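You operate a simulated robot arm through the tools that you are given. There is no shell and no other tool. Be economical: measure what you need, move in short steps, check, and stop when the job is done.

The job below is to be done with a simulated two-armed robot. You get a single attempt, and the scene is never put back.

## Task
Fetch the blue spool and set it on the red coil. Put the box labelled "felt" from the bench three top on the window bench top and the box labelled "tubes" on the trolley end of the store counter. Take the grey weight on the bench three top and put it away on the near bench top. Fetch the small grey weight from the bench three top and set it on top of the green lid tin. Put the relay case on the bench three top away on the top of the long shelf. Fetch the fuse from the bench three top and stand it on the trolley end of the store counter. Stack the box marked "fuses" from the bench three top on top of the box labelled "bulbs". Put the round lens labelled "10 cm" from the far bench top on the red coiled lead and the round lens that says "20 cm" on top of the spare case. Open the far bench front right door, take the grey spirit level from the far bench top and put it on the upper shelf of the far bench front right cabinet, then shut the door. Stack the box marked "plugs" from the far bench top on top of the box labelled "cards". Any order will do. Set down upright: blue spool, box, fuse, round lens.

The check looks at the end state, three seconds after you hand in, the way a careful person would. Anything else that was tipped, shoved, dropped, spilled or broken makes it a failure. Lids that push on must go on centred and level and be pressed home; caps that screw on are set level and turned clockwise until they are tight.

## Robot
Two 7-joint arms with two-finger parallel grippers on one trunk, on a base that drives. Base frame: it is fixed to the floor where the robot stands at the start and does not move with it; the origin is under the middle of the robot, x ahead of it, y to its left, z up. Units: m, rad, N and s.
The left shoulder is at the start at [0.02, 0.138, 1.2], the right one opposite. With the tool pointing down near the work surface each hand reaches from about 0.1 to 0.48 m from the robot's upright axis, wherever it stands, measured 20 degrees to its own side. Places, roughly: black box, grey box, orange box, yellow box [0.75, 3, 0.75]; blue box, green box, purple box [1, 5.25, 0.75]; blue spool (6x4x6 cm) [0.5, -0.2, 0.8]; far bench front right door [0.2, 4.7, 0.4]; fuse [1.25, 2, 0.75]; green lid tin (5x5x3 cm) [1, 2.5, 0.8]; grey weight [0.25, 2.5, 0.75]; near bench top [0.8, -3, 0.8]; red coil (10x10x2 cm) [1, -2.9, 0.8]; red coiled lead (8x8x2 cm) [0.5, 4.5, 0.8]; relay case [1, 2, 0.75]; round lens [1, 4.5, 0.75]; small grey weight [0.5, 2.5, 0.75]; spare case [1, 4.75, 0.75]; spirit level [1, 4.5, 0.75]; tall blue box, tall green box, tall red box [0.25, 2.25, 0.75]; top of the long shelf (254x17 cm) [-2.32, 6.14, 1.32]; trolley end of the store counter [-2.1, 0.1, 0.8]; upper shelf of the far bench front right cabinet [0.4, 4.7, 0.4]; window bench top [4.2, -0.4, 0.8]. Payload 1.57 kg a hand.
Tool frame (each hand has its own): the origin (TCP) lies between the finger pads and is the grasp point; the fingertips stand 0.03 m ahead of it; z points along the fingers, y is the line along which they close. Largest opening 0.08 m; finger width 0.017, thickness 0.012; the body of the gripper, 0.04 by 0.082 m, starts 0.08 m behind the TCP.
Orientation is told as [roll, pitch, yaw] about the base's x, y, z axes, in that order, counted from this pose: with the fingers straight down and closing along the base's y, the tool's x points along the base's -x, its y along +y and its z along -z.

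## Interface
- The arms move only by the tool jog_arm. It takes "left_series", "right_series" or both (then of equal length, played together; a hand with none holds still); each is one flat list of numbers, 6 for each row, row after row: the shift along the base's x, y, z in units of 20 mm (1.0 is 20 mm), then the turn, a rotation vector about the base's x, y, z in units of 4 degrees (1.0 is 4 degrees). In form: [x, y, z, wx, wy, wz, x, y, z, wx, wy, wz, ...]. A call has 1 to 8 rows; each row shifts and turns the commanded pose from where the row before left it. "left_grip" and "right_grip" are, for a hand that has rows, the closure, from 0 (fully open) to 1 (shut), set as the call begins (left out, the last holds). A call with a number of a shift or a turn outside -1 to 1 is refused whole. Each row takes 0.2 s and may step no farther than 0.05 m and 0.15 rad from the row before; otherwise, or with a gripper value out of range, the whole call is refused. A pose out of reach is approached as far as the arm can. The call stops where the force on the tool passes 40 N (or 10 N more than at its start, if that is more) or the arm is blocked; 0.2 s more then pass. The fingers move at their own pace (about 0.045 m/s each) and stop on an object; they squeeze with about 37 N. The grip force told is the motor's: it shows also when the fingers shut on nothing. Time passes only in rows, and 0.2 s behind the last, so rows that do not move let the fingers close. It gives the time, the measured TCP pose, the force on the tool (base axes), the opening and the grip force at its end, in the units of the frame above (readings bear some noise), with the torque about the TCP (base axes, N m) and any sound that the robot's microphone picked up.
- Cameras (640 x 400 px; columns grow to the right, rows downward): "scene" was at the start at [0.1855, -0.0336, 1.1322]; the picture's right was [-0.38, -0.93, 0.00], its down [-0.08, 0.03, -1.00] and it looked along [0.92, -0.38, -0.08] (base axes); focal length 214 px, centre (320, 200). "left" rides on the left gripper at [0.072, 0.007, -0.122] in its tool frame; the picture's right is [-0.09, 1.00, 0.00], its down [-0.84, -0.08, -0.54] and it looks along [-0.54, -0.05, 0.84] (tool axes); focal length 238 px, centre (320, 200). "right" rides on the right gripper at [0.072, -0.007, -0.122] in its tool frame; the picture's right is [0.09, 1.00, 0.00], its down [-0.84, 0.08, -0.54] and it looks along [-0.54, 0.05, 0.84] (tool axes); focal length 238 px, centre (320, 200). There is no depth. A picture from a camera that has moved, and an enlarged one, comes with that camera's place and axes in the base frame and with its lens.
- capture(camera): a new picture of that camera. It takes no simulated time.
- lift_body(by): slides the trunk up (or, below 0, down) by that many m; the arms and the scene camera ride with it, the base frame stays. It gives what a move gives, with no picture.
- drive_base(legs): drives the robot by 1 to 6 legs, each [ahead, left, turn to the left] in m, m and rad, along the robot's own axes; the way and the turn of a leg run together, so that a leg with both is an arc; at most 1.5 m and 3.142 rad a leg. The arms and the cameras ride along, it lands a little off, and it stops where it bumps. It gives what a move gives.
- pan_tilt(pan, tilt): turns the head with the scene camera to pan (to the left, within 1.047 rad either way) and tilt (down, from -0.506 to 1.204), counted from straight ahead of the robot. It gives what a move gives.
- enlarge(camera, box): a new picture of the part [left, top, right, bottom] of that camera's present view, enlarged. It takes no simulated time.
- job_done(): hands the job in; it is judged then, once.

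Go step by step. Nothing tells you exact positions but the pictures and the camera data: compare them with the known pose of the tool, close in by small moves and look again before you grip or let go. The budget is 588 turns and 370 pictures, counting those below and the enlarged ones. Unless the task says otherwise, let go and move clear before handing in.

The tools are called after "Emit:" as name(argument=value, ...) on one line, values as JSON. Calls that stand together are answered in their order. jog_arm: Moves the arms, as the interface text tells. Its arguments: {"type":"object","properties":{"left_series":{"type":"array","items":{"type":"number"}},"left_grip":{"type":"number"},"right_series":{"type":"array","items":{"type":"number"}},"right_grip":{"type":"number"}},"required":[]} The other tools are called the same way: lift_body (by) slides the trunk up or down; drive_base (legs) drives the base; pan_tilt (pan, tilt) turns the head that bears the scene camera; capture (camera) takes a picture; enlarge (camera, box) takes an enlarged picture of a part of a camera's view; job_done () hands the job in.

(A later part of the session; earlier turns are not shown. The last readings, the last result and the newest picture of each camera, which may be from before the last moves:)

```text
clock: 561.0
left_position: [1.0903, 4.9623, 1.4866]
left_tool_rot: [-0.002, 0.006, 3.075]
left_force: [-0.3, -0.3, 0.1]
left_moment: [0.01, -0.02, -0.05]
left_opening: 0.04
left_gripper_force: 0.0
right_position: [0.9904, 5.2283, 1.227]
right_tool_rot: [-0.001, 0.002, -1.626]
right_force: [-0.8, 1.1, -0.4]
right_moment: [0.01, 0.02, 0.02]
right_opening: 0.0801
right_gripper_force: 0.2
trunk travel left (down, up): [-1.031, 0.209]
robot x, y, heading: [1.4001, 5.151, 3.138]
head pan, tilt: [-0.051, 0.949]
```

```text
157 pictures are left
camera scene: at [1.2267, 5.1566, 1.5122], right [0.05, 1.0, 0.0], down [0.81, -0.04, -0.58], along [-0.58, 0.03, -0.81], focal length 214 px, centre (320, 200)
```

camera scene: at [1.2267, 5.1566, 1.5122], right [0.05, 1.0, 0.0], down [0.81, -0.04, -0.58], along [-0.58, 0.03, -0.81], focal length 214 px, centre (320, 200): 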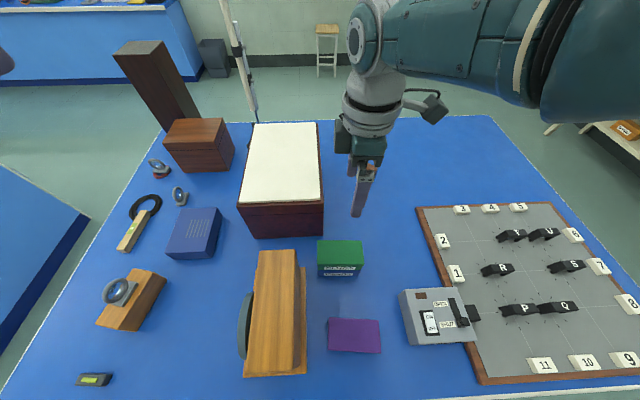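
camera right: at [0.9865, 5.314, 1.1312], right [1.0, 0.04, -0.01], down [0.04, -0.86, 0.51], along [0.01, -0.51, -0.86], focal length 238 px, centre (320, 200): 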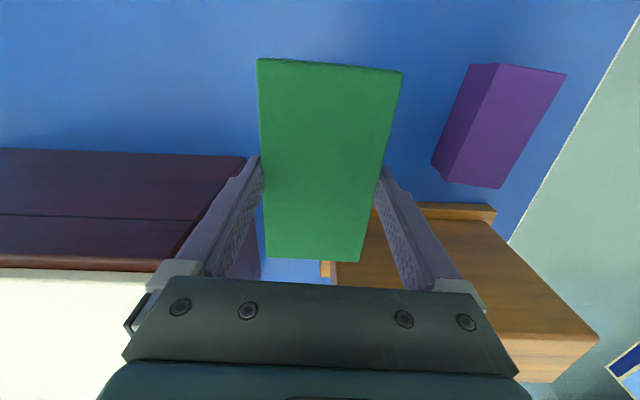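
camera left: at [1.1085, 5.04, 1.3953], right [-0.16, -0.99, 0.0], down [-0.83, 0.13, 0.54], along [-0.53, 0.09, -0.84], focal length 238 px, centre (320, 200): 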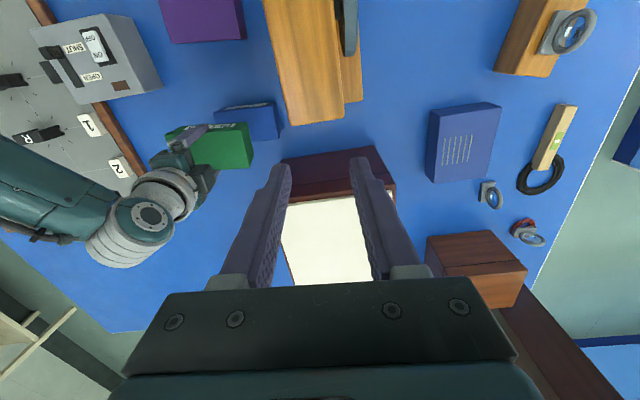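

Plugs on cards done. Now the spirit level: back off, unrotate the right hand, and go to the south end again.

Emit:
drive_base(legs=[[-0.5, 0, 0]])

Emit:
jog_arm(right_series=[0, 0.3, 0, 0, 0, -1, 0, 0.3, 0, 0, 0, -1, 0, 0.3, 0, 0, 0, -1, 0, 0.3, 0, 0, 0, -1, 0, 0.3, 0, 0, 0, -1, 0, 0.3, 0, 0, 0, -1, 0, 0.3, 0, 0, 0, -1, 0, 0.3, 0, 0, 0, -1])

Emit:
jog_arm(right_series=[0, 0, 0, 0, 0, -1, 0, 0, 0, 0, 0, -1, 0, 0, 0, 0, 0, -1, 0, 0, 0, 0, 0, -1, 0, 0, 0, 0, 0, -1, 0, 0, 0, 0, 0, -1, 0, 0, 0, 0, 0, -1, 0, 0, 0, 0, 0, -1])

Emit:
jog_arm(right_series=[0, 0, 0, 0, 0, -1, 0, 0, 0, 0, 0, -1, 0, 0, 0, 0, 0, -1, 0, 0, 0, 0, 0, -1, 0, 0, 0, 0, 0, -1, 0, 0, 0, 0, 0, -0.6])

Emit:
drive_base(legs=[[0, 1.35, 0], [0, 0, -1.571], [0, 0.75, 0]])

Emit:
pan_tilt(pan=0.0, tilt=0.8)

Emit:
capture(camera="scene")

```text
clock: 564.0
left_position: [1.5928, 4.9613, 1.4856]
left_tool_rot: [-0.003, 0.004, 3.076]
left_force: [0.6, 0.1, 0.5]
left_moment: [-0.01, 0.01, 0.0]
left_opening: 0.0398
left_gripper_force: 0.1
right_position: [1.4913, 5.2273, 1.2282]
right_tool_rot: [-0.001, 0.0, -1.622]
right_force: [0.3, -0.5, -0.6]
right_moment: [0.03, 0.01, -0.01]
right_opening: 0.08
right_gripper_force: 0.0
trunk travel left (down, up): [-1.031, 0.209]
robot x, y, heading: [1.9006, 5.154, -3.135]
head pan, tilt: [-0.051, 0.949]
```

```text
clock: 565.8
left_position: [1.5934, 4.9613, 1.4872]
left_tool_rot: [-0.001, 0.006, 3.078]
left_force: [-0.5, 0.5, 0.6]
left_moment: [0.03, 0.01, 0.0]
left_opening: 0.0401
left_gripper_force: 0.2
right_position: [1.4922, 5.2749, 1.2278]
right_tool_rot: [-0.002, 0.0, -2.183]
right_force: [-0.7, -0.3, -0.6]
right_moment: [-0.02, -0.02, 0.02]
right_opening: 0.0799
right_gripper_force: 0.0
trunk travel left (down, up): [-1.031, 0.209]
robot x, y, heading: [1.9016, 5.153, -3.137]
head pan, tilt: [-0.051, 0.949]
```

```text
clock: 567.6
left_position: [1.5929, 4.9624, 1.4864]
left_tool_rot: [0.0, 0.006, 3.078]
left_force: [-0.1, -0.1, 1.1]
left_moment: [0.01, -0.02, -0.02]
left_opening: 0.0396
left_gripper_force: 0.0
right_position: [1.49, 5.2755, 1.2268]
right_tool_rot: [-0.002, 0.002, -2.742]
right_force: [0.1, 0.0, -0.1]
right_moment: [0.01, -0.01, 0.01]
right_opening: 0.0799
right_gripper_force: 0.1
trunk travel left (down, up): [-1.031, 0.209]
robot x, y, heading: [1.898, 5.1553, -3.138]
head pan, tilt: [-0.051, 0.949]
```

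```text
clock: 569.0
left_position: [1.5932, 4.9612, 1.4871]
left_tool_rot: [0.0, 0.006, 3.077]
left_force: [-0.2, -0.2, 1.0]
left_moment: [-0.01, 0.0, -0.05]
left_opening: 0.0402
left_gripper_force: 0.0
right_position: [1.492, 5.2757, 1.2274]
right_tool_rot: [-0.002, 0.001, -3.131]
right_force: [0.9, 0.5, 0.3]
right_moment: [0.0, 0.06, 0.01]
right_opening: 0.08
right_gripper_force: 0.0
trunk travel left (down, up): [-1.031, 0.209]
robot x, y, heading: [1.8974, 5.1484, -3.133]
head pan, tilt: [-0.051, 0.949]
```

```text
clock: 583.4
left_position: [0.9672, 4.1403, 1.4862]
left_tool_rot: [0.0, 0.005, 1.445]
left_force: [0.0, 0.8, 0.0]
left_moment: [0.0, 0.0, 0.01]
left_opening: 0.0398
left_gripper_force: 0.0
right_position: [1.2853, 4.2228, 1.2267]
right_tool_rot: [-0.002, 0.002, 1.521]
right_force: [-0.5, -0.1, 0.3]
right_moment: [0.0, -0.01, -0.04]
right_opening: 0.0801
right_gripper_force: 0.2
trunk travel left (down, up): [-1.031, 0.209]
robot x, y, heading: [1.139, 3.8221, 1.513]
head pan, tilt: [-0.051, 0.949]
```

```text
clock: 584.1
left_position: [0.9658, 4.1389, 1.4856]
left_tool_rot: [0.001, 0.004, 1.445]
left_force: [-0.9, -0.9, -0.2]
left_moment: [0.02, 0.02, 0.0]
left_opening: 0.0402
left_gripper_force: 0.0
right_position: [1.2853, 4.2216, 1.229]
right_tool_rot: [0.0, 0.002, 1.52]
right_force: [-0.4, 0.5, -0.3]
right_moment: [0.01, 0.01, -0.01]
right_opening: 0.0801
right_gripper_force: 0.0
trunk travel left (down, up): [-1.031, 0.209]
robot x, y, heading: [1.1411, 3.8242, 1.518]
head pan, tilt: [0.0, 0.799]
```

```text
156 pictures are left
camera scene: at [1.1495, 4.0036, 1.5237], right [1.0, -0.06, 0.0], down [-0.04, -0.72, -0.7], along [0.04, 0.7, -0.72], focal length 214 px, centre (320, 200)
```

scene: 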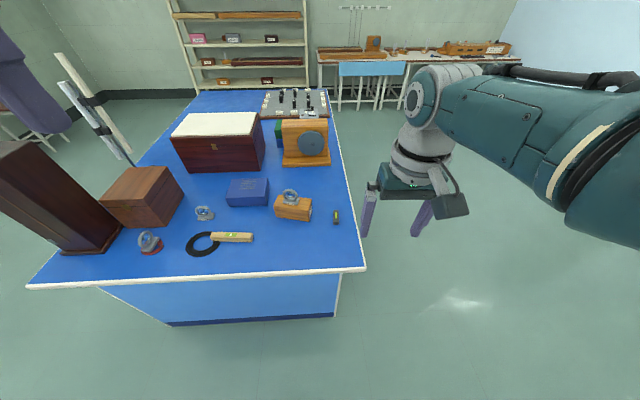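

Level at about (1.251,4.582). I'll pitch the right tool forward ~70° so it can later enter the cabinet; fix heading first.

Emit:
drive_base(legs=[[0, 0.02, 0.05]])

Emit:
jog_arm(right_series=[0, 0.6, 0, 1, 0, 0, 0, 0.6, 0, 1, 0, 0, 0, 0.6, 0, 1, 0, 0, 0, 0.6, 0, 1, 0, 0, 0, 0.6, 0, 1, 0, 0, 0, 0.6, 0, 1, 0, 0, 0, 0.6, 0, 1, 0, 0, 0, 0.6, 0, 1, 0, 0])

Emit:
jog_arm(right_series=[0, 0.5, 0, 1, 0, 0, 0, 0.5, 0, 1, 0, 0, 0, 0.5, 0, 1, 0, 0, 0, 0.5, 0, 1, 0, 0, 0, 0, 0, 1, 0, 0, 0, 0, 0, 1, 0, 0, 0, 0, 0, 1, 0, 0, 0, 0, 0, 1, 0, 0])

Emit:
capture(camera="scene")

Emit:
capture(camera="right")

```text
clock: 585.0
left_position: [0.9304, 4.1311, 1.4862]
left_tool_rot: [0.0, 0.006, 1.495]
left_force: [0.2, -0.4, 0.4]
left_moment: [-0.01, 0.02, 0.03]
left_opening: 0.0401
left_gripper_force: 0.0
right_position: [1.247, 4.2306, 1.2269]
right_tool_rot: [-0.002, 0.001, 1.571]
right_force: [-0.3, 1.0, 0.2]
right_moment: [-0.01, -0.01, -0.01]
right_opening: 0.0801
right_gripper_force: 0.1
trunk travel left (down, up): [-1.031, 0.209]
robot x, y, heading: [1.117, 3.8226, 1.563]
head pan, tilt: [0.0, 0.799]
```

```text
clock: 586.8
left_position: [0.93, 4.1327, 1.4852]
left_tool_rot: [0.0, 0.005, 1.495]
left_force: [0.0, 0.4, -0.2]
left_moment: [-0.02, 0.0, -0.02]
left_opening: 0.0399
left_gripper_force: 0.0
right_position: [1.2455, 4.3245, 1.2276]
right_tool_rot: [0.001, -0.559, 1.571]
right_force: [0.2, -0.7, 1.1]
right_moment: [0.02, 0.01, -0.04]
right_opening: 0.0798
right_gripper_force: 0.1
trunk travel left (down, up): [-1.031, 0.209]
robot x, y, heading: [1.1187, 3.8279, 1.562]
head pan, tilt: [0.0, 0.799]
```

```text
clock: 588.5
left_position: [0.9316, 4.1313, 1.4855]
left_tool_rot: [-0.001, 0.006, 1.495]
left_force: [-0.1, 0.3, -0.1]
left_moment: [0.01, 0.0, 0.01]
left_opening: 0.0403
left_gripper_force: 0.1
right_position: [1.258, 4.357, 1.2363]
right_tool_rot: [-0.017, -1.018, 1.568]
right_force: [-1.1, 0.5, -0.2]
right_moment: [0.01, 0.01, 0.0]
right_opening: 0.0797
right_gripper_force: 0.0
right hand out of reach, approached as far as the arm can: row 3, 4, 7, 8
trunk travel left (down, up): [-1.031, 0.209]
robot x, y, heading: [1.1154, 3.8256, 1.564]
head pan, tilt: [0.0, 0.799]
```

```text
155 pictures are left
camera scene: at [1.1204, 4.0046, 1.5238], right [1.0, -0.01, 0.0], down [0.0, -0.72, -0.7], along [0.0, 0.7, -0.72], focal length 214 px, centre (320, 200)
```

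scene: 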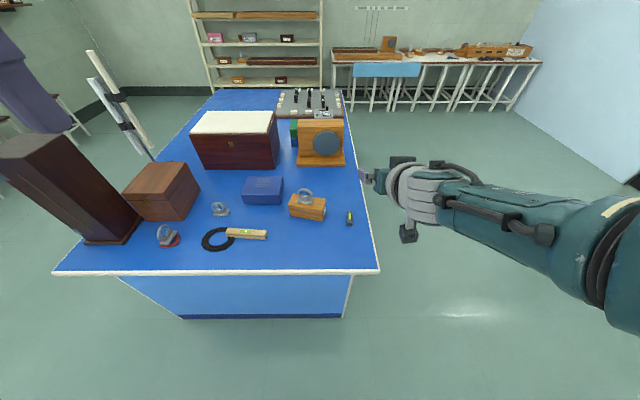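

```text
154 pictures are left
camera right: at [1.2621, 4.2169, 1.2395], right [-1.0, -0.03, -0.09], down [-0.09, -0.02, 1.0], along [-0.03, 1.0, 0.02], focal length 238 px, centre (320, 200)
```

right: 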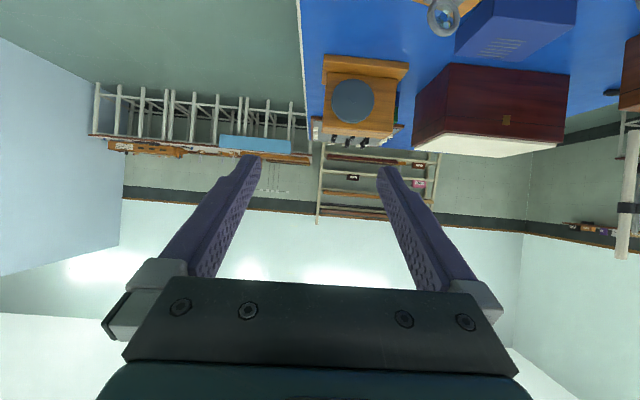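

Camera hangs beneath the tool when pitched, so I'll use 45° instead. Adjust, drive in and lower, then look.

Emit:
jog_arm(right_series=[0, 0, 0, -0.85, 0, 0, 0, 0, 0, -0.85, 0, 0, 0, 0, 0, -0.85, 0, 0, 0, 0, 0, -0.8, 0, 0])

Emit:
drive_base(legs=[[0.15, 0, 0.008]])

Emit:
lift_body(by=-0.25)

Emit:
capture(camera="scene")

Emit:
capture(camera="right")

```text
clock: 589.5
left_position: [0.9303, 4.1316, 1.4853]
left_tool_rot: [0.0, 0.006, 1.496]
left_force: [-0.6, 0.4, -0.2]
left_moment: [0.02, -0.01, -0.01]
left_opening: 0.0399
left_gripper_force: 0.1
right_position: [1.2616, 4.359, 1.2364]
right_tool_rot: [-0.028, -0.881, 1.565]
right_force: [0.1, -0.1, 0.3]
right_moment: [0.04, 0.03, -0.02]
right_opening: 0.0799
right_gripper_force: 0.1
right hand out of reach, approached as far as the arm can: row 3
trunk travel left (down, up): [-1.031, 0.209]
robot x, y, heading: [1.1143, 3.8239, 1.556]
head pan, tilt: [0.0, 0.799]
```

```text
clock: 590.9
left_position: [0.9274, 4.2775, 1.4863]
left_tool_rot: [0.0, 0.006, 1.505]
left_force: [0.1, 0.5, 0.9]
left_moment: [0.02, -0.02, 0.02]
left_opening: 0.04
left_gripper_force: 0.1
right_position: [1.2566, 4.5091, 1.2376]
right_tool_rot: [-0.028, -0.879, 1.574]
right_force: [-0.3, 0.2, 0.0]
right_moment: [-0.01, 0.0, -0.02]
right_opening: 0.0799
right_gripper_force: 0.1
trunk travel left (down, up): [-1.031, 0.209]
robot x, y, heading: [1.1164, 3.9734, 1.574]
head pan, tilt: [0.0, 0.799]
```

```text
clock: 593.5
left_position: [0.9279, 4.2773, 1.2355]
left_tool_rot: [0.0, 0.004, 1.506]
left_force: [0.1, -0.5, 0.5]
left_moment: [0.04, -0.01, 0.0]
left_opening: 0.0403
left_gripper_force: 0.2
right_position: [1.2573, 4.5086, 0.9872]
right_tool_rot: [-0.025, -0.88, 1.574]
right_force: [-0.1, 0.2, -0.2]
right_moment: [-0.01, 0.02, -0.02]
right_opening: 0.0801
right_gripper_force: 0.0
trunk travel left (down, up): [-0.781, 0.459]
robot x, y, heading: [1.1196, 3.9714, 1.572]
head pan, tilt: [0.0, 0.799]
```

```text
153 pictures are left
camera scene: at [1.1186, 4.1537, 1.2738], right [1.0, 0.0, 0.0], down [0.0, -0.72, -0.7], along [0.0, 0.7, -0.72], focal length 214 px, centre (320, 200)
```

scene: 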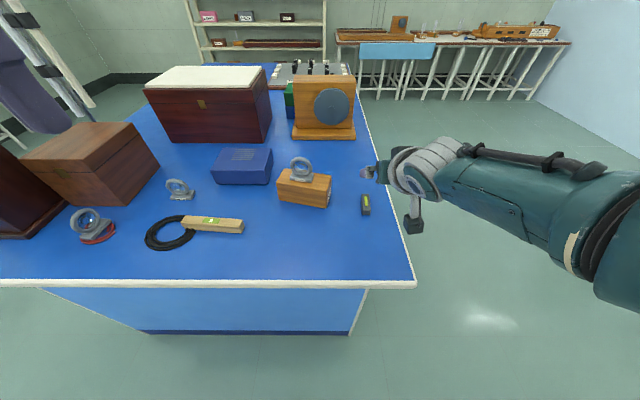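

```text
152 pictures are left
camera right: at [1.26, 4.3701, 1.0097], right [-1.0, -0.04, -0.09], down [-0.09, 0.12, 0.99], along [-0.03, 0.99, -0.12], focal length 238 px, centre (320, 200)
```

right: 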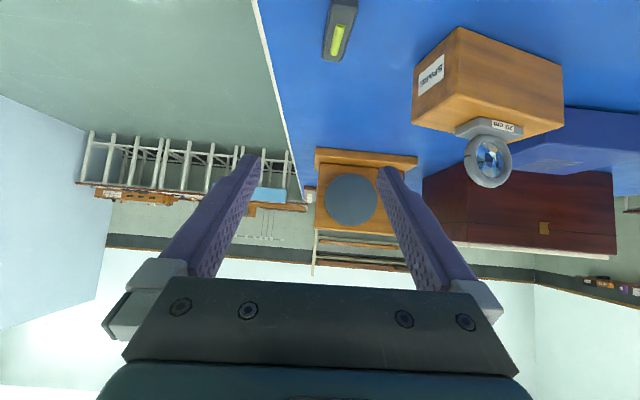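

Level (1.248,4.578) lies nearly along y. Move the pitched hand forward and down over it.

Emit:
jog_arm(right_series=[-0.1, 0.45, -0.3, -0.3, 0.05, -0.2, -0.1, 0.45, -0.3, -0.3, 0.05, -0.2, -0.1, 0.45, -0.3, -0.3, 0.05, -0.2, -0.1, 0.45, -0.4, -0.3, 0.05, -0.1, -0.05, 0.45, -1, -0.15, 0, 0, 0, 0, -1, 0, 0, 0])

Emit:
capture(camera="right")

Emit:
enlarge(camera="scene", box=[300, 140, 460, 260])

```text
clock: 594.9
left_position: [0.9286, 4.2775, 1.2363]
left_tool_rot: [0.0, 0.006, 1.507]
left_force: [0.4, 0.7, 0.0]
left_moment: [-0.01, 0.0, 0.01]
left_opening: 0.04
left_gripper_force: 0.1
right_position: [1.2761, 4.472, 0.938]
right_tool_rot: [-0.011, -0.784, 1.515]
right_force: [-0.3, 0.0, 0.5]
right_moment: [-0.01, 0.0, 0.03]
right_opening: 0.0797
right_gripper_force: 0.1
right hand out of reach, approached as far as the arm can: row 1, 2, 3, 4, 5, 6
trunk travel left (down, up): [-0.781, 0.459]
robot x, y, heading: [1.1198, 3.9714, 1.576]
head pan, tilt: [0.0, 0.799]
```

```text
151 pictures are left
camera right: at [1.274, 4.3356, 0.9735], right [-1.0, 0.0, -0.07], down [-0.07, 0.21, 0.97], along [0.02, 0.98, -0.21], focal length 238 px, centre (320, 200)
```

right: 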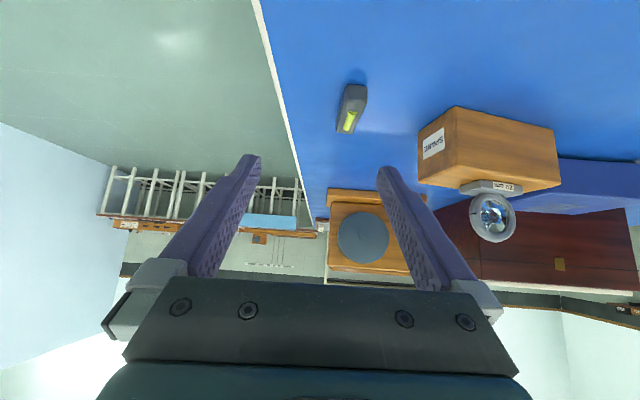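

```text
3.33 times, centred on (380, 200) of scene
camera zoom: at [1.1186, 4.1538, 1.2738], right [1.0, 0.0, 0.0], down [0.0, -0.72, -0.7], along [0.0, 0.7, -0.72], focal length 715 px, centre (120, 200)
```

zoom: 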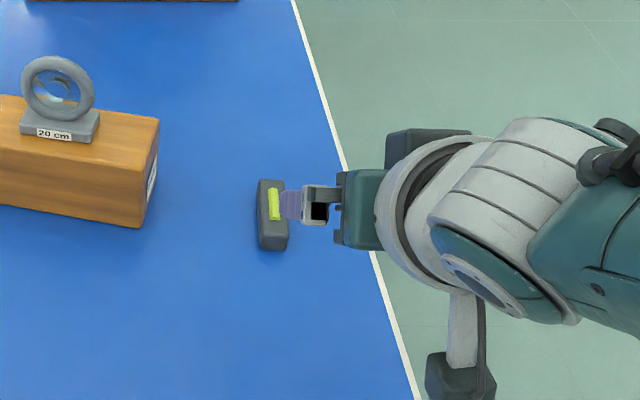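

Shoulder is too high for this pose; raise the hand relative and lower the trunk.

Emit:
jog_arm(right_series=[0, 0, 1, 0, 0, 0, 0, 0, 1, 0, 0, 0, 0, 0, 1, 0, 0, 0, 0, 0, 1, 0, 0, 0, 0, 0, 1, 0, 0, 0, 0, 0, 1, 0, 0, 0, 0, 0, 1, 0, 0, 0, 0, 0, 1, 0, 0, 0])

Emit:
lift_body(by=-0.2)

Emit:
jog_arm(right_series=[-0.5, 0.6, 0, 0, 0, 0, -0.5, 0.6, 0, 0, 0, 0, -0.4, 0.6, 0, 0, 0, 0, 0, 0.6, 0, 0, 0, 0, 0, 0.6, 0, 0, 0, 0])

Emit:
capture(camera="right")

```text
clock: 596.7
left_position: [0.928, 4.2783, 1.2359]
left_tool_rot: [-0.001, 0.005, 1.506]
left_force: [0.0, -0.5, -0.9]
left_moment: [-0.02, 0.02, -0.03]
left_opening: 0.0402
left_gripper_force: 0.0
right_position: [1.2767, 4.4716, 1.098]
right_tool_rot: [-0.011, -0.784, 1.516]
right_force: [0.1, -0.3, 0.4]
right_moment: [-0.01, 0.0, 0.02]
right_opening: 0.08
right_gripper_force: 0.2
trunk travel left (down, up): [-0.781, 0.459]
robot x, y, heading: [1.1152, 3.9711, 1.578]
head pan, tilt: [0.0, 0.799]
```

```text
clock: 598.9
left_position: [0.9272, 4.2783, 1.0365]
left_tool_rot: [0.0, 0.006, 1.506]
left_force: [-0.6, -0.2, 0.6]
left_moment: [0.0, -0.02, -0.02]
left_opening: 0.0397
left_gripper_force: 0.0
right_position: [1.2781, 4.4721, 0.9001]
right_tool_rot: [-0.01, -0.785, 1.513]
right_force: [0.4, -0.9, 0.3]
right_moment: [0.01, -0.02, -0.03]
right_opening: 0.08
right_gripper_force: 0.0
trunk travel left (down, up): [-0.581, 0.659]
robot x, y, heading: [1.1147, 3.9725, 1.575]
head pan, tilt: [0.0, 0.799]
```

```text
clock: 600.1
left_position: [0.9273, 4.2784, 1.0362]
left_tool_rot: [-0.001, 0.005, 1.505]
left_force: [0.2, -0.4, 0.4]
left_moment: [0.03, -0.03, 0.0]
left_opening: 0.0403
left_gripper_force: 0.0
right_position: [1.2502, 4.5322, 0.8989]
right_tool_rot: [-0.009, -0.785, 1.513]
right_force: [-0.5, -0.6, 0.3]
right_moment: [0.02, -0.02, 0.01]
right_opening: 0.0802
right_gripper_force: 0.0
trunk travel left (down, up): [-0.581, 0.659]
robot x, y, heading: [1.1169, 3.9707, 1.58]
head pan, tilt: [0.0, 0.799]
```

```text
149 pictures are left
camera right: at [1.2468, 4.396, 0.9342], right [-1.0, 0.0, -0.07], down [-0.07, 0.21, 0.97], along [0.02, 0.98, -0.21], focal length 238 px, centre (320, 200)
```

right: 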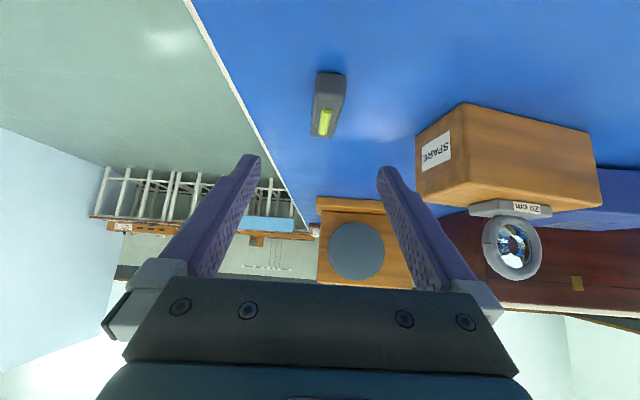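

Emit:
jog_arm(right_series=[0, 0.4, -0.7, 0, 0, 0, 0, 0.4, -0.7, 0, 0, 0, 0, 0.35, -0.7, 0, 0, 0, 0, 0.35, -0.7, 0, 0, 0])

Emit:
capture(camera="right")

Emit:
enlarge(camera="scene", box=[300, 180, 460, 300])

```text
clock: 601.1
left_position: [0.9282, 4.2777, 1.0357]
left_tool_rot: [-0.001, 0.005, 1.505]
left_force: [0.5, 0.4, -0.4]
left_moment: [0.05, 0.01, 0.01]
left_opening: 0.0398
left_gripper_force: 0.1
right_position: [1.2542, 4.5433, 0.8416]
right_tool_rot: [-0.011, -0.785, 1.514]
right_force: [0.1, -0.6, 0.3]
right_moment: [0.02, 0.0, -0.03]
right_opening: 0.08
right_gripper_force: 0.0
right hand out of reach, approached as far as the arm can: row 3, 4
trunk travel left (down, up): [-0.581, 0.659]
robot x, y, heading: [1.1167, 3.9778, 1.577]
head pan, tilt: [0.0, 0.799]
```

```text
148 pictures are left
camera right: at [1.2518, 4.4063, 0.8769], right [-1.0, 0.0, -0.07], down [-0.07, 0.21, 0.97], along [0.02, 0.98, -0.21], focal length 238 px, centre (320, 200)
```

right: 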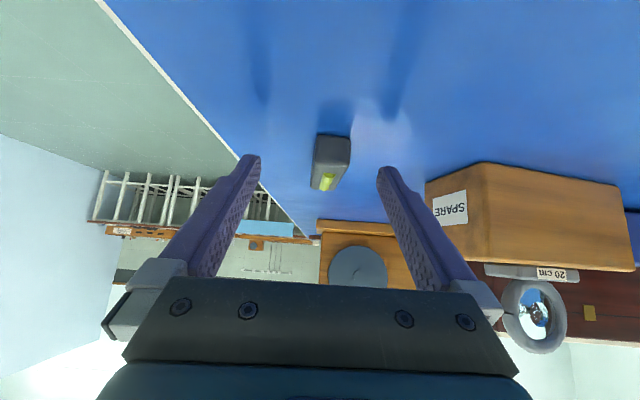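

```text
3.33 times, centred on (380, 240) of scene
camera zoom: at [1.1186, 4.1534, 1.0737], right [1.0, 0.0, 0.0], down [0.0, -0.72, -0.7], along [0.0, 0.7, -0.72], focal length 715 px, centre (120, 67)
```

zoom: 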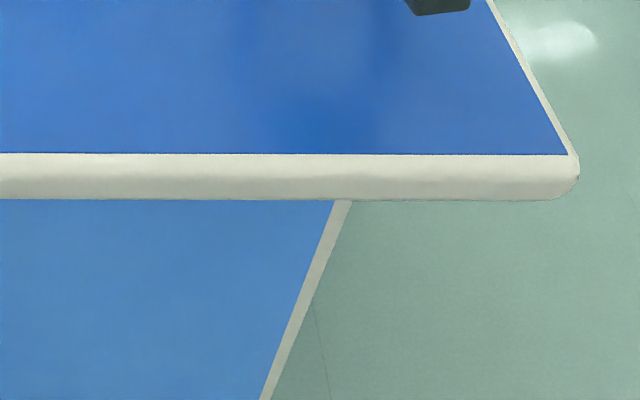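

Emit:
drive_base(legs=[[0.022, 0, 0]])

Emit:
lift_body(by=-0.008)

Emit:
capture(camera="right")

Emit:
pan_tilt(pan=-0.2, tilt=0.6)

Emit:
capture(camera="scene")

```text
clock: 601.9
left_position: [0.9278, 4.3015, 1.0359]
left_tool_rot: [0.0, 0.004, 1.507]
left_force: [-0.1, -0.1, -0.1]
left_moment: [-0.04, 0.0, -0.02]
left_opening: 0.04
left_gripper_force: 0.1
right_position: [1.2554, 4.5656, 0.8413]
right_tool_rot: [-0.01, -0.785, 1.513]
right_force: [0.4, 1.0, 0.1]
right_moment: [0.01, 0.0, 0.02]
right_opening: 0.0804
right_gripper_force: 0.1
trunk travel left (down, up): [-0.581, 0.659]
robot x, y, heading: [1.1223, 3.9994, 1.575]
head pan, tilt: [0.0, 0.799]
```

```text
clock: 602.4
left_position: [0.9283, 4.3017, 1.0279]
left_tool_rot: [0.0, 0.006, 1.506]
left_force: [-0.4, 0.0, -0.3]
left_moment: [-0.02, 0.0, -0.02]
left_opening: 0.0401
left_gripper_force: 0.1
right_position: [1.254, 4.565, 0.8338]
right_tool_rot: [-0.01, -0.785, 1.514]
right_force: [0.8, 0.0, -0.6]
right_moment: [-0.01, 0.0, 0.02]
right_opening: 0.08
right_gripper_force: 0.1
trunk travel left (down, up): [-0.573, 0.667]
robot x, y, heading: [1.1219, 3.9922, 1.574]
head pan, tilt: [0.0, 0.799]
```

```text
146 pictures are left
camera right: at [1.2518, 4.4288, 0.869], right [-1.0, 0.0, -0.07], down [-0.07, 0.21, 0.97], along [0.02, 0.98, -0.21], focal length 238 px, centre (320, 200)
```

right: 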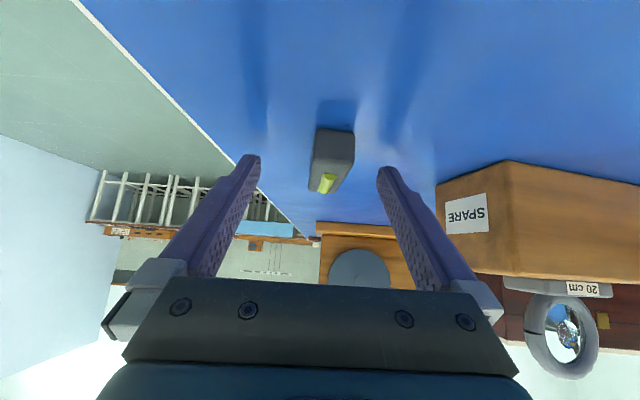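

```text
clock: 603.2
left_position: [0.9286, 4.3003, 1.0278]
left_tool_rot: [0.001, 0.004, 1.506]
left_force: [0.4, 0.3, 0.6]
left_moment: [0.04, -0.01, -0.01]
left_opening: 0.04
left_gripper_force: 0.1
right_position: [1.255, 4.5664, 0.8329]
right_tool_rot: [-0.01, -0.785, 1.513]
right_force: [1.6, -0.8, -0.8]
right_moment: [0.0, -0.01, -0.02]
right_opening: 0.08
right_gripper_force: 0.0
trunk travel left (down, up): [-0.573, 0.667]
robot x, y, heading: [1.1162, 3.994, 1.583]
head pan, tilt: [-0.201, 0.6]
```

```text
145 pictures are left
camera scene: at [1.136, 4.182, 1.0826], right [0.98, -0.19, 0.0], down [-0.11, -0.55, -0.82], along [0.16, 0.81, -0.57], focal length 214 px, centre (320, 200)
```

scene: 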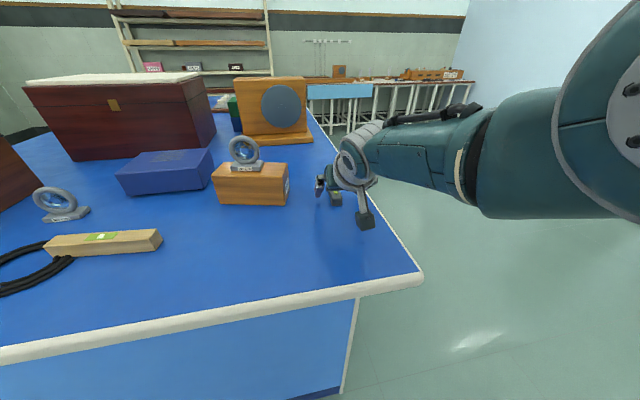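

Emit:
jog_arm(right_series=[-0.27, 0, 0, 0, 0, 0])

Emit:
drive_base(legs=[[0.014, 0, 0]])

Emit:
lift_body(by=-0.003)

Emit:
capture(camera="right")

Emit:
enlarge(camera="scene", box=[280, 150, 400, 250])

```text
clock: 603.6
left_position: [0.9285, 4.301, 1.0275]
left_tool_rot: [0.001, 0.004, 1.505]
left_force: [-0.4, -0.2, 0.3]
left_moment: [0.01, -0.01, -0.02]
left_opening: 0.0401
left_gripper_force: 0.1
right_position: [1.2482, 4.5651, 0.8339]
right_tool_rot: [-0.011, -0.785, 1.513]
right_force: [-0.4, -0.2, 0.0]
right_moment: [0.02, -0.02, 0.0]
right_opening: 0.08
right_gripper_force: 0.0
trunk travel left (down, up): [-0.573, 0.667]
robot x, y, heading: [1.1173, 3.9926, 1.575]
head pan, tilt: [-0.201, 0.6]
```

```text
clock: 604.3
left_position: [0.9265, 4.3144, 1.0278]
left_tool_rot: [-0.001, 0.005, 1.507]
left_force: [0.5, 0.2, 0.5]
left_moment: [-0.01, -0.02, 0.0]
left_opening: 0.0399
left_gripper_force: 0.1
right_position: [1.2474, 4.579, 0.8335]
right_tool_rot: [-0.011, -0.784, 1.511]
right_force: [-0.4, 0.6, -0.4]
right_moment: [-0.02, -0.02, 0.01]
right_opening: 0.0799
right_gripper_force: 0.1
trunk travel left (down, up): [-0.573, 0.667]
robot x, y, heading: [1.1209, 4.0062, 1.581]
head pan, tilt: [-0.201, 0.6]
```

```text
clock: 604.9
left_position: [0.927, 4.3139, 1.025]
left_tool_rot: [0.001, 0.006, 1.505]
left_force: [0.3, -0.1, -0.9]
left_moment: [-0.01, 0.01, -0.02]
left_opening: 0.0401
left_gripper_force: 0.0
right_position: [1.2488, 4.5787, 0.8311]
right_tool_rot: [-0.011, -0.786, 1.515]
right_force: [0.4, -0.7, 0.8]
right_moment: [0.01, -0.04, 0.01]
right_opening: 0.08
right_gripper_force: 0.0
trunk travel left (down, up): [-0.57, 0.67]
robot x, y, heading: [1.1174, 4.0083, 1.575]
head pan, tilt: [-0.201, 0.6]
```

```text
144 pictures are left
camera right: at [1.2462, 4.4425, 0.8662], right [-1.0, 0.0, -0.07], down [-0.07, 0.21, 0.97], along [0.02, 0.98, -0.21], focal length 238 px, centre (320, 200)
```

right: 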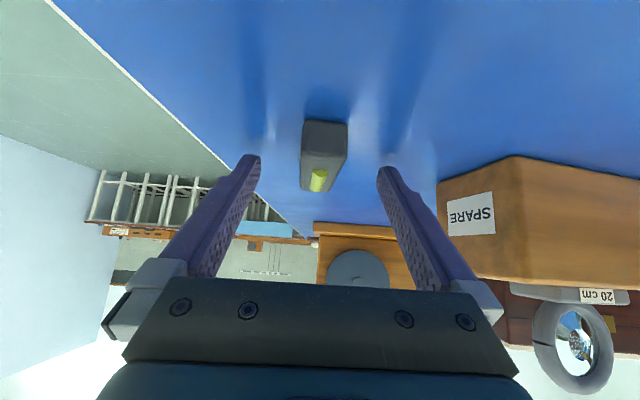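

```text
4.00 times, centred on (340, 200) of scene
camera zoom: at [1.1361, 4.196, 1.0796], right [0.98, -0.2, 0.0], down [-0.11, -0.55, -0.83], along [0.16, 0.81, -0.56], focal length 858 px, centre (240, 200)
```

zoom: 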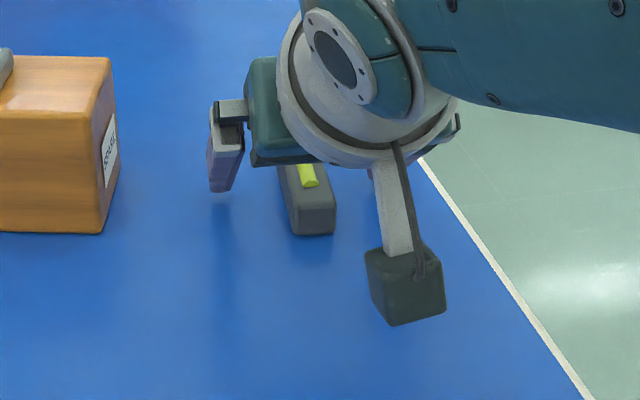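

Emit:
jog_arm(right_series=[0, 0, 0, 0, 0, 0, 0, 0, 0, 0, 0, 0, 0, 0, 0, 0, 0, 0, 0, 0, 0, 0, 0, 0, 0, 0, 0, 0, 0, 0], right_grip=1)

Emit:
capture(camera="right")

```text
clock: 606.0
left_position: [0.927, 4.3146, 1.0253]
left_tool_rot: [0.0, 0.005, 1.507]
left_force: [-1.2, 0.0, 0.4]
left_moment: [0.02, 0.03, -0.03]
left_opening: 0.0398
left_gripper_force: 0.1
right_position: [1.2491, 4.5804, 0.8304]
right_tool_rot: [-0.011, -0.785, 1.512]
right_force: [0.1, -0.6, 0.1]
right_moment: [0.0, -0.01, 0.0]
right_opening: 0.0231
right_gripper_force: 28.4
trunk travel left (down, up): [-0.57, 0.67]
robot x, y, heading: [1.1177, 4.0039, 1.57]
head pan, tilt: [-0.201, 0.6]
```

```text
142 pictures are left
camera right: at [1.2461, 4.4424, 0.8661], right [-1.0, 0.0, -0.07], down [-0.07, 0.21, 0.97], along [0.02, 0.98, -0.21], focal length 238 px, centre (320, 200)
```

right: 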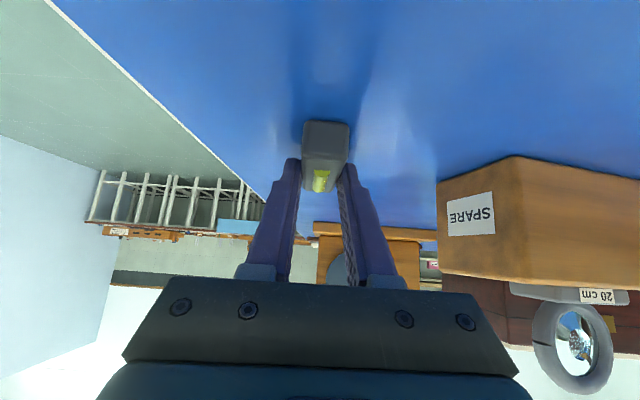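

Level gripped (23 mm). Lift with the trunk and check it hangs level.

Emit:
lift_body(by=0.25)

Emit:
capture(camera="right")

Emit:
enlarge(camera="scene", box=[280, 140, 440, 260])

```text
clock: 608.6
left_position: [0.9273, 4.3145, 1.2753]
left_tool_rot: [0.0, 0.005, 1.507]
left_force: [-0.4, -0.1, -0.5]
left_moment: [0.01, -0.01, 0.02]
left_opening: 0.0397
left_gripper_force: 0.0
right_position: [1.2492, 4.5786, 1.081]
right_tool_rot: [-0.01, -0.786, 1.512]
right_force: [-0.1, 0.4, -0.6]
right_moment: [0.0, 0.0, 0.01]
right_opening: 0.0227
right_gripper_force: 35.8
trunk travel left (down, up): [-0.82, 0.42]
robot x, y, heading: [1.1189, 4.0096, 1.579]
head pan, tilt: [-0.201, 0.6]
```

```text
141 pictures are left
camera right: at [1.2461, 4.4423, 1.116], right [-1.0, 0.0, -0.07], down [-0.07, 0.21, 0.97], along [0.02, 0.98, -0.21], focal length 238 px, centre (320, 200)
```

right: 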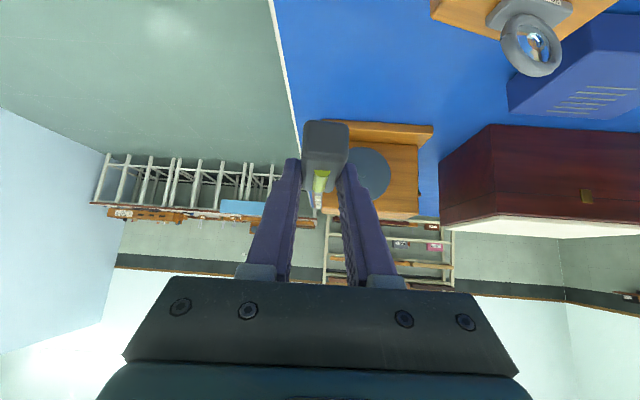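

```text
3.33 times, centred on (360, 200) of scene
camera zoom: at [1.1361, 4.196, 1.3296], right [0.98, -0.2, 0.0], down [-0.11, -0.55, -0.83], along [0.16, 0.81, -0.56], focal length 715 px, centre (187, 200)
```

zoom: 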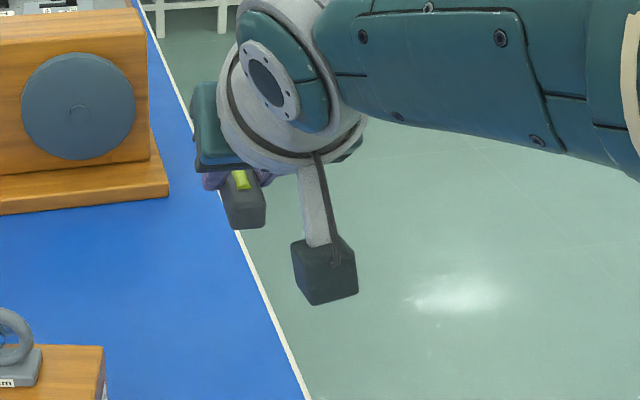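

Emit:
enlarge(camera="right", box=[260, 90, 400, 240])

```text
2.67 times, centred on (330, 165) of right
camera zoom: at [1.2461, 4.4423, 1.116], right [-1.0, 0.0, -0.07], down [-0.07, 0.21, 0.97], along [0.02, 0.98, -0.21], focal length 636 px, centre (293, 293)
```

zoom: 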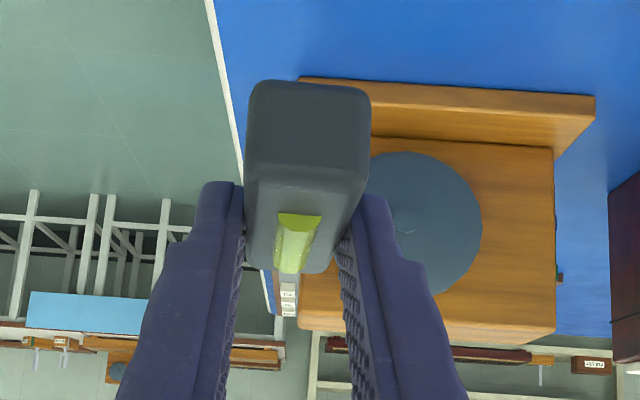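

Level is held properly. Back off and go round to the bench front (west side).

Emit:
drive_base(legs=[[-0.3, 0, 0], [0, 1.5, 0], [0, 0.25, 0], [0, 0, -1.575], [0, 1.0, 0]])

Emit:
pan_tilt(pan=0.0, tilt=0.7)

Emit:
capture(camera="scene")

```text
clock: 627.9
left_position: [-0.3388, 4.9235, 1.2745]
left_tool_rot: [0.0, 0.008, -0.078]
left_force: [0.4, -0.6, 0.1]
left_moment: [-0.02, -0.02, 0.0]
left_opening: 0.0401
left_gripper_force: 0.0
right_position: [-0.0768, 4.5985, 1.08]
right_tool_rot: [-0.009, -0.786, -0.071]
right_force: [0.4, 0.7, -0.8]
right_moment: [0.03, 0.03, 0.02]
right_opening: 0.0229
right_gripper_force: 35.3
trunk travel left (down, up): [-0.82, 0.42]
robot x, y, heading: [-0.6471, 4.7376, -0.012]
head pan, tilt: [-0.201, 0.6]
```

```text
clock: 628.6
left_position: [-0.3387, 4.9236, 1.275]
left_tool_rot: [0.001, 0.007, -0.077]
left_force: [0.5, 0.1, 0.1]
left_moment: [0.01, -0.01, 0.0]
left_opening: 0.0399
left_gripper_force: 0.0
right_position: [-0.0779, 4.5987, 1.08]
right_tool_rot: [-0.011, -0.784, -0.069]
right_force: [-0.4, 0.1, -0.6]
right_moment: [0.03, 0.06, -0.02]
right_opening: 0.0229
right_gripper_force: 35.5
trunk travel left (down, up): [-0.82, 0.42]
robot x, y, heading: [-0.6467, 4.7348, -0.006]
head pan, tilt: [0.0, 0.7]
```

```text
138 pictures are left
camera scene: at [-0.4613, 4.7351, 1.321], right [-0.01, -1.0, 0.0], down [-0.64, 0.01, -0.77], along [0.77, -0.01, -0.64], focal length 214 px, centre (320, 200)
```

scene: 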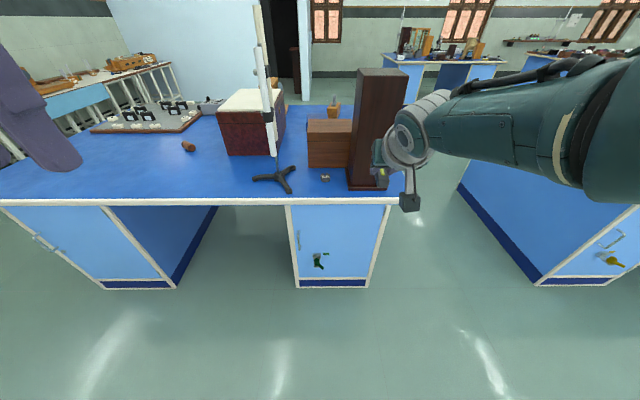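

Emit:
enlarge(camera="scene", box=[270, 195, 410, 300])

Emit:
pan_tilt(pan=0.0, tilt=1.0)

Emit:
capture(camera="left")

```text
3.81 times, centred on (340, 248) of scene
camera zoom: at [-0.4613, 4.7351, 1.321], right [-0.01, -1.0, 0.0], down [-0.64, 0.01, -0.77], along [0.77, -0.01, -0.64], focal length 817 px, centre (244, 19)
```

zoom: 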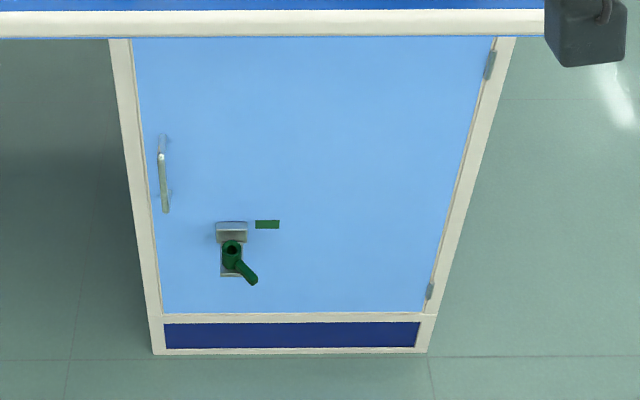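

```text
clock: 629.5
left_position: [-0.3377, 4.9228, 1.2741]
left_tool_rot: [0.0, 0.006, -0.078]
left_force: [-0.5, -0.3, 0.3]
left_moment: [-0.02, 0.04, 0.0]
left_opening: 0.04
left_gripper_force: 0.1
right_position: [-0.0768, 4.5986, 1.0795]
right_tool_rot: [-0.011, -0.788, -0.069]
right_force: [0.1, 0.0, -0.8]
right_moment: [0.04, -0.03, 0.02]
right_opening: 0.0231
right_gripper_force: 35.1
trunk travel left (down, up): [-0.82, 0.42]
robot x, y, heading: [-0.646, 4.7347, -0.009]
head pan, tilt: [0.0, 1.0]
```

```text
136 pictures are left
camera left: at [-0.4094, 4.9355, 1.3983], right [0.17, 0.99, 0.0], down [0.83, -0.14, 0.54], along [0.53, -0.09, -0.84], focal length 238 px, centre (320, 200)
```

left: 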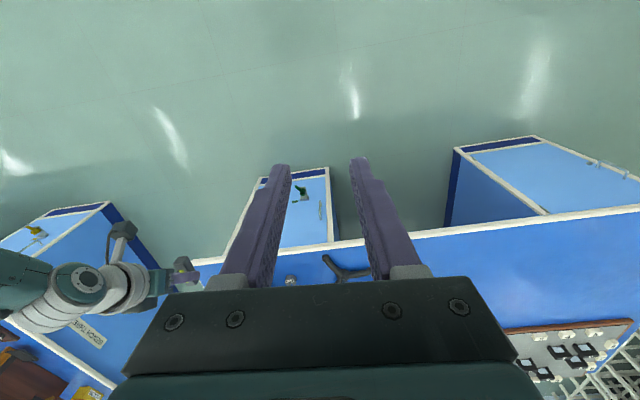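

Emit:
pan_tilt(pan=0.0, tilt=0.85)

Emit:
enlarge(camera="scene", box=[285, 170, 365, 240])

```text
clock: 630.1
left_position: [-0.3374, 4.9236, 1.275]
left_tool_rot: [0.001, 0.007, -0.076]
left_force: [0.2, -0.1, 0.4]
left_moment: [0.0, 0.02, 0.03]
left_opening: 0.04
left_gripper_force: 0.1
right_position: [-0.0775, 4.5987, 1.0805]
right_tool_rot: [-0.01, -0.785, -0.07]
right_force: [-0.3, 0.3, -1.2]
right_moment: [0.0, -0.03, -0.01]
right_opening: 0.0227
right_gripper_force: 35.1
trunk travel left (down, up): [-0.82, 0.42]
robot x, y, heading: [-0.6471, 4.7367, -0.008]
head pan, tilt: [0.0, 0.85]
```

```text
5.71 times, centred on (325, 205) of scene
camera zoom: at [-0.4681, 4.7352, 1.3087], right [-0.01, -1.0, 0.0], down [-0.75, 0.01, -0.66], along [0.66, 0.0, -0.75], focal length 1226 px, centre (291, 171)
```

zoom: 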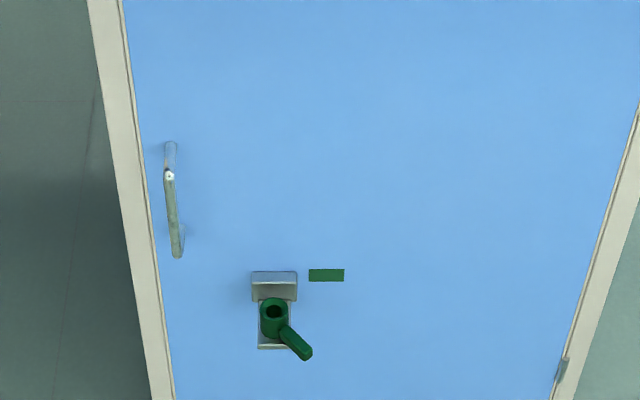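

Door hinges are on the right, a vertical handle on the left (y≈4.825, z 0.48–0.60) and a green turn lever. First move the right hand (level) aside to the right and pitch the left tool forward.

Emit:
jog_arm(left_series=[0.4, 0, 0, 0, -1, 0.2, 0.4, 0, 0, 0, -1, 0.2, 0.4, 0, 0, 0, -1, 0.2, 0.4, 0, 0, 0, -1, 0.2, 0.4, 0, 0, 0, -1, 0.2, 0.4, 0, 0, 0, -1, 0.1, 0.4, 0, 0, 0, -1, 0, 0.4, 0, 0, 0, -1, 0], right_series=[-0.7, -0.8, 0, 0, 0, 0, -0.7, -0.8, 0, 0, 0, 0, -0.7, -0.8, 0, 0, 0, 0, -0.7, -0.8, 0, 0, 0, 0, -0.7, -0.8, 0, 0, 0, 0, -0.7, -0.8, 0, 0, 0, 0, -0.7, -0.8, 0, 0, 0, 0, -0.7, -0.8, 0, 0, 0, 0])

Emit:
jog_arm(left_series=[0.4, 0, 0, 0, -1, 0, 0.4, 0, 0, 0, -1, 0, 0.4, 0, 0, 0, -1, 0, 0.4, 0, 0, 0, -1, 0, 0.4, 0, 0, 0, -1, 0, 0.4, 0, 0, 0, -1, 0, 0.4, 0, 0, 0, -1, 0, 0.4, 0, 0, 0, -1, 0])

Emit:
capture(camera="scene")

```text
clock: 632.0
left_position: [-0.2734, 4.9226, 1.2748]
left_tool_rot: [0.014, -0.552, -0.001]
left_force: [-0.3, -0.6, 0.1]
left_moment: [-0.01, 0.02, -0.02]
left_opening: 0.0399
left_gripper_force: 0.1
right_position: [-0.1896, 4.4726, 1.0806]
right_tool_rot: [-0.011, -0.785, -0.067]
right_force: [0.4, 0.4, -1.0]
right_moment: [0.0, 0.04, -0.05]
right_opening: 0.0232
right_gripper_force: 35.1
trunk travel left (down, up): [-0.82, 0.42]
robot x, y, heading: [-0.6502, 4.738, -0.007]
head pan, tilt: [0.0, 0.85]
```

```text
clock: 633.8
left_position: [-0.2096, 4.9225, 1.275]
left_tool_rot: [0.015, -1.111, -0.003]
left_force: [0.1, 0.8, 0.4]
left_moment: [0.0, -0.03, 0.05]
left_opening: 0.0401
left_gripper_force: 0.0
right_position: [-0.1904, 4.4723, 1.0804]
right_tool_rot: [-0.01, -0.786, -0.07]
right_force: [-0.2, 0.4, -0.1]
right_moment: [-0.01, 0.02, -0.02]
right_opening: 0.0231
right_gripper_force: 35.6
trunk travel left (down, up): [-0.82, 0.42]
robot x, y, heading: [-0.6468, 4.7354, -0.006]
head pan, tilt: [0.0, 0.85]
```

```text
134 pictures are left
camera scene: at [-0.468, 4.7352, 1.3087], right [-0.01, -1.0, 0.0], down [-0.75, 0.01, -0.66], along [0.66, 0.0, -0.75], focal length 214 px, centre (320, 200)
```

scene: 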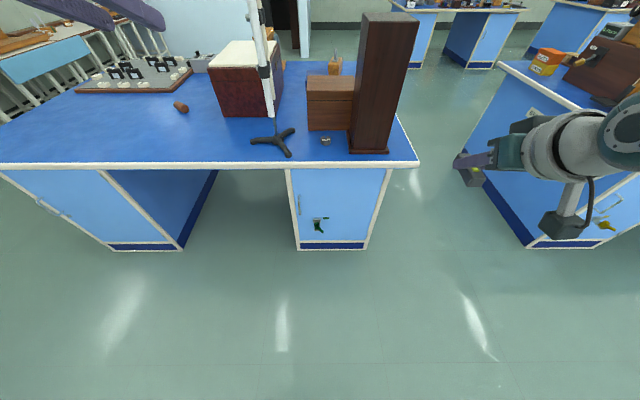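

Emit:
lift_body(by=-0.4)

Emit:
lift_body(by=-0.2)

Emit:
pan_tilt(pan=0.0, tilt=0.3)

Emit:
capture(camera="scene")

Emit:
capture(camera="left")

```text
clock: 637.6
left_position: [-0.2108, 4.9231, 0.8749]
left_tool_rot: [0.015, -1.109, -0.002]
left_force: [0.7, 0.2, -0.1]
left_moment: [0.03, 0.03, -0.02]
left_opening: 0.04
left_gripper_force: 0.0
right_position: [-0.1901, 4.4703, 0.6793]
right_tool_rot: [-0.011, -0.787, -0.07]
right_force: [-0.2, -0.3, -0.3]
right_moment: [0.02, 0.04, 0.02]
right_opening: 0.023
right_gripper_force: 35.0
trunk travel left (down, up): [-0.42, 0.82]
robot x, y, heading: [-0.6475, 4.7358, -0.006]
head pan, tilt: [0.0, 0.85]
```

```text
clock: 639.8
left_position: [-0.2094, 4.9238, 0.6743]
left_tool_rot: [0.016, -1.11, -0.002]
left_force: [-0.5, 0.6, -0.9]
left_moment: [-0.02, 0.0, 0.0]
left_opening: 0.0399
left_gripper_force: 0.0
right_position: [-0.1902, 4.4721, 0.4801]
right_tool_rot: [-0.012, -0.785, -0.07]
right_force: [-0.7, 0.0, 0.2]
right_moment: [0.01, 0.05, -0.02]
right_opening: 0.0228
right_gripper_force: 35.4
trunk travel left (down, up): [-0.22, 1.02]
robot x, y, heading: [-0.6472, 4.7348, -0.004]
head pan, tilt: [0.0, 0.85]
```

```text
clock: 640.7
left_position: [-0.2099, 4.9242, 0.6754]
left_tool_rot: [0.015, -1.11, -0.003]
left_force: [-1.0, -0.1, 0.6]
left_moment: [0.01, 0.03, 0.0]
left_opening: 0.0398
left_gripper_force: 0.1
right_position: [-0.1895, 4.4721, 0.4804]
right_tool_rot: [-0.011, -0.785, -0.07]
right_force: [1.4, -0.1, -0.8]
right_moment: [-0.02, 0.01, -0.01]
right_opening: 0.023
right_gripper_force: 35.5
trunk travel left (down, up): [-0.22, 1.02]
robot x, y, heading: [-0.6454, 4.7329, -0.011]
head pan, tilt: [0.0, 0.3]
```

```text
133 pictures are left
camera scene: at [-0.4529, 4.7352, 0.757], right [-0.01, -1.0, 0.0], down [-0.3, 0.0, -0.95], along [0.95, -0.01, -0.3], focal length 214 px, centre (320, 200)
```

scene: 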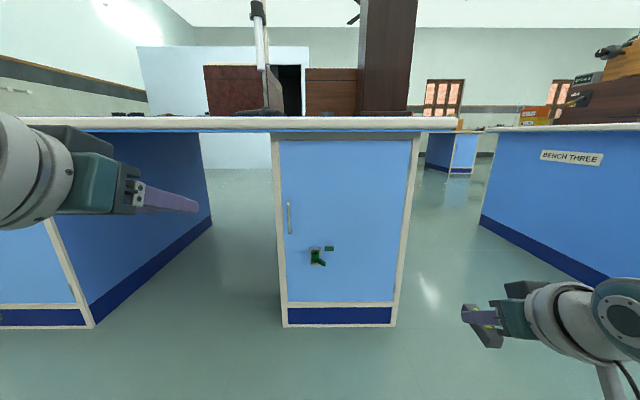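

```text
132 pictures are left
camera left: at [-0.3523, 4.9288, 0.6653], right [0.03, 1.0, 0.09], down [-0.11, -0.09, 0.99], along [0.99, -0.04, 0.11], focal length 238 px, centre (320, 200)
```

left: 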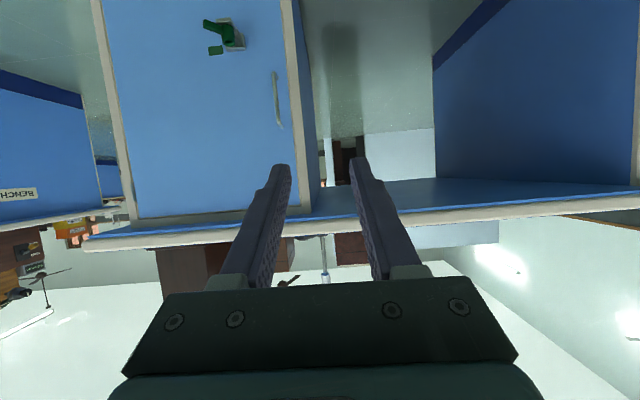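

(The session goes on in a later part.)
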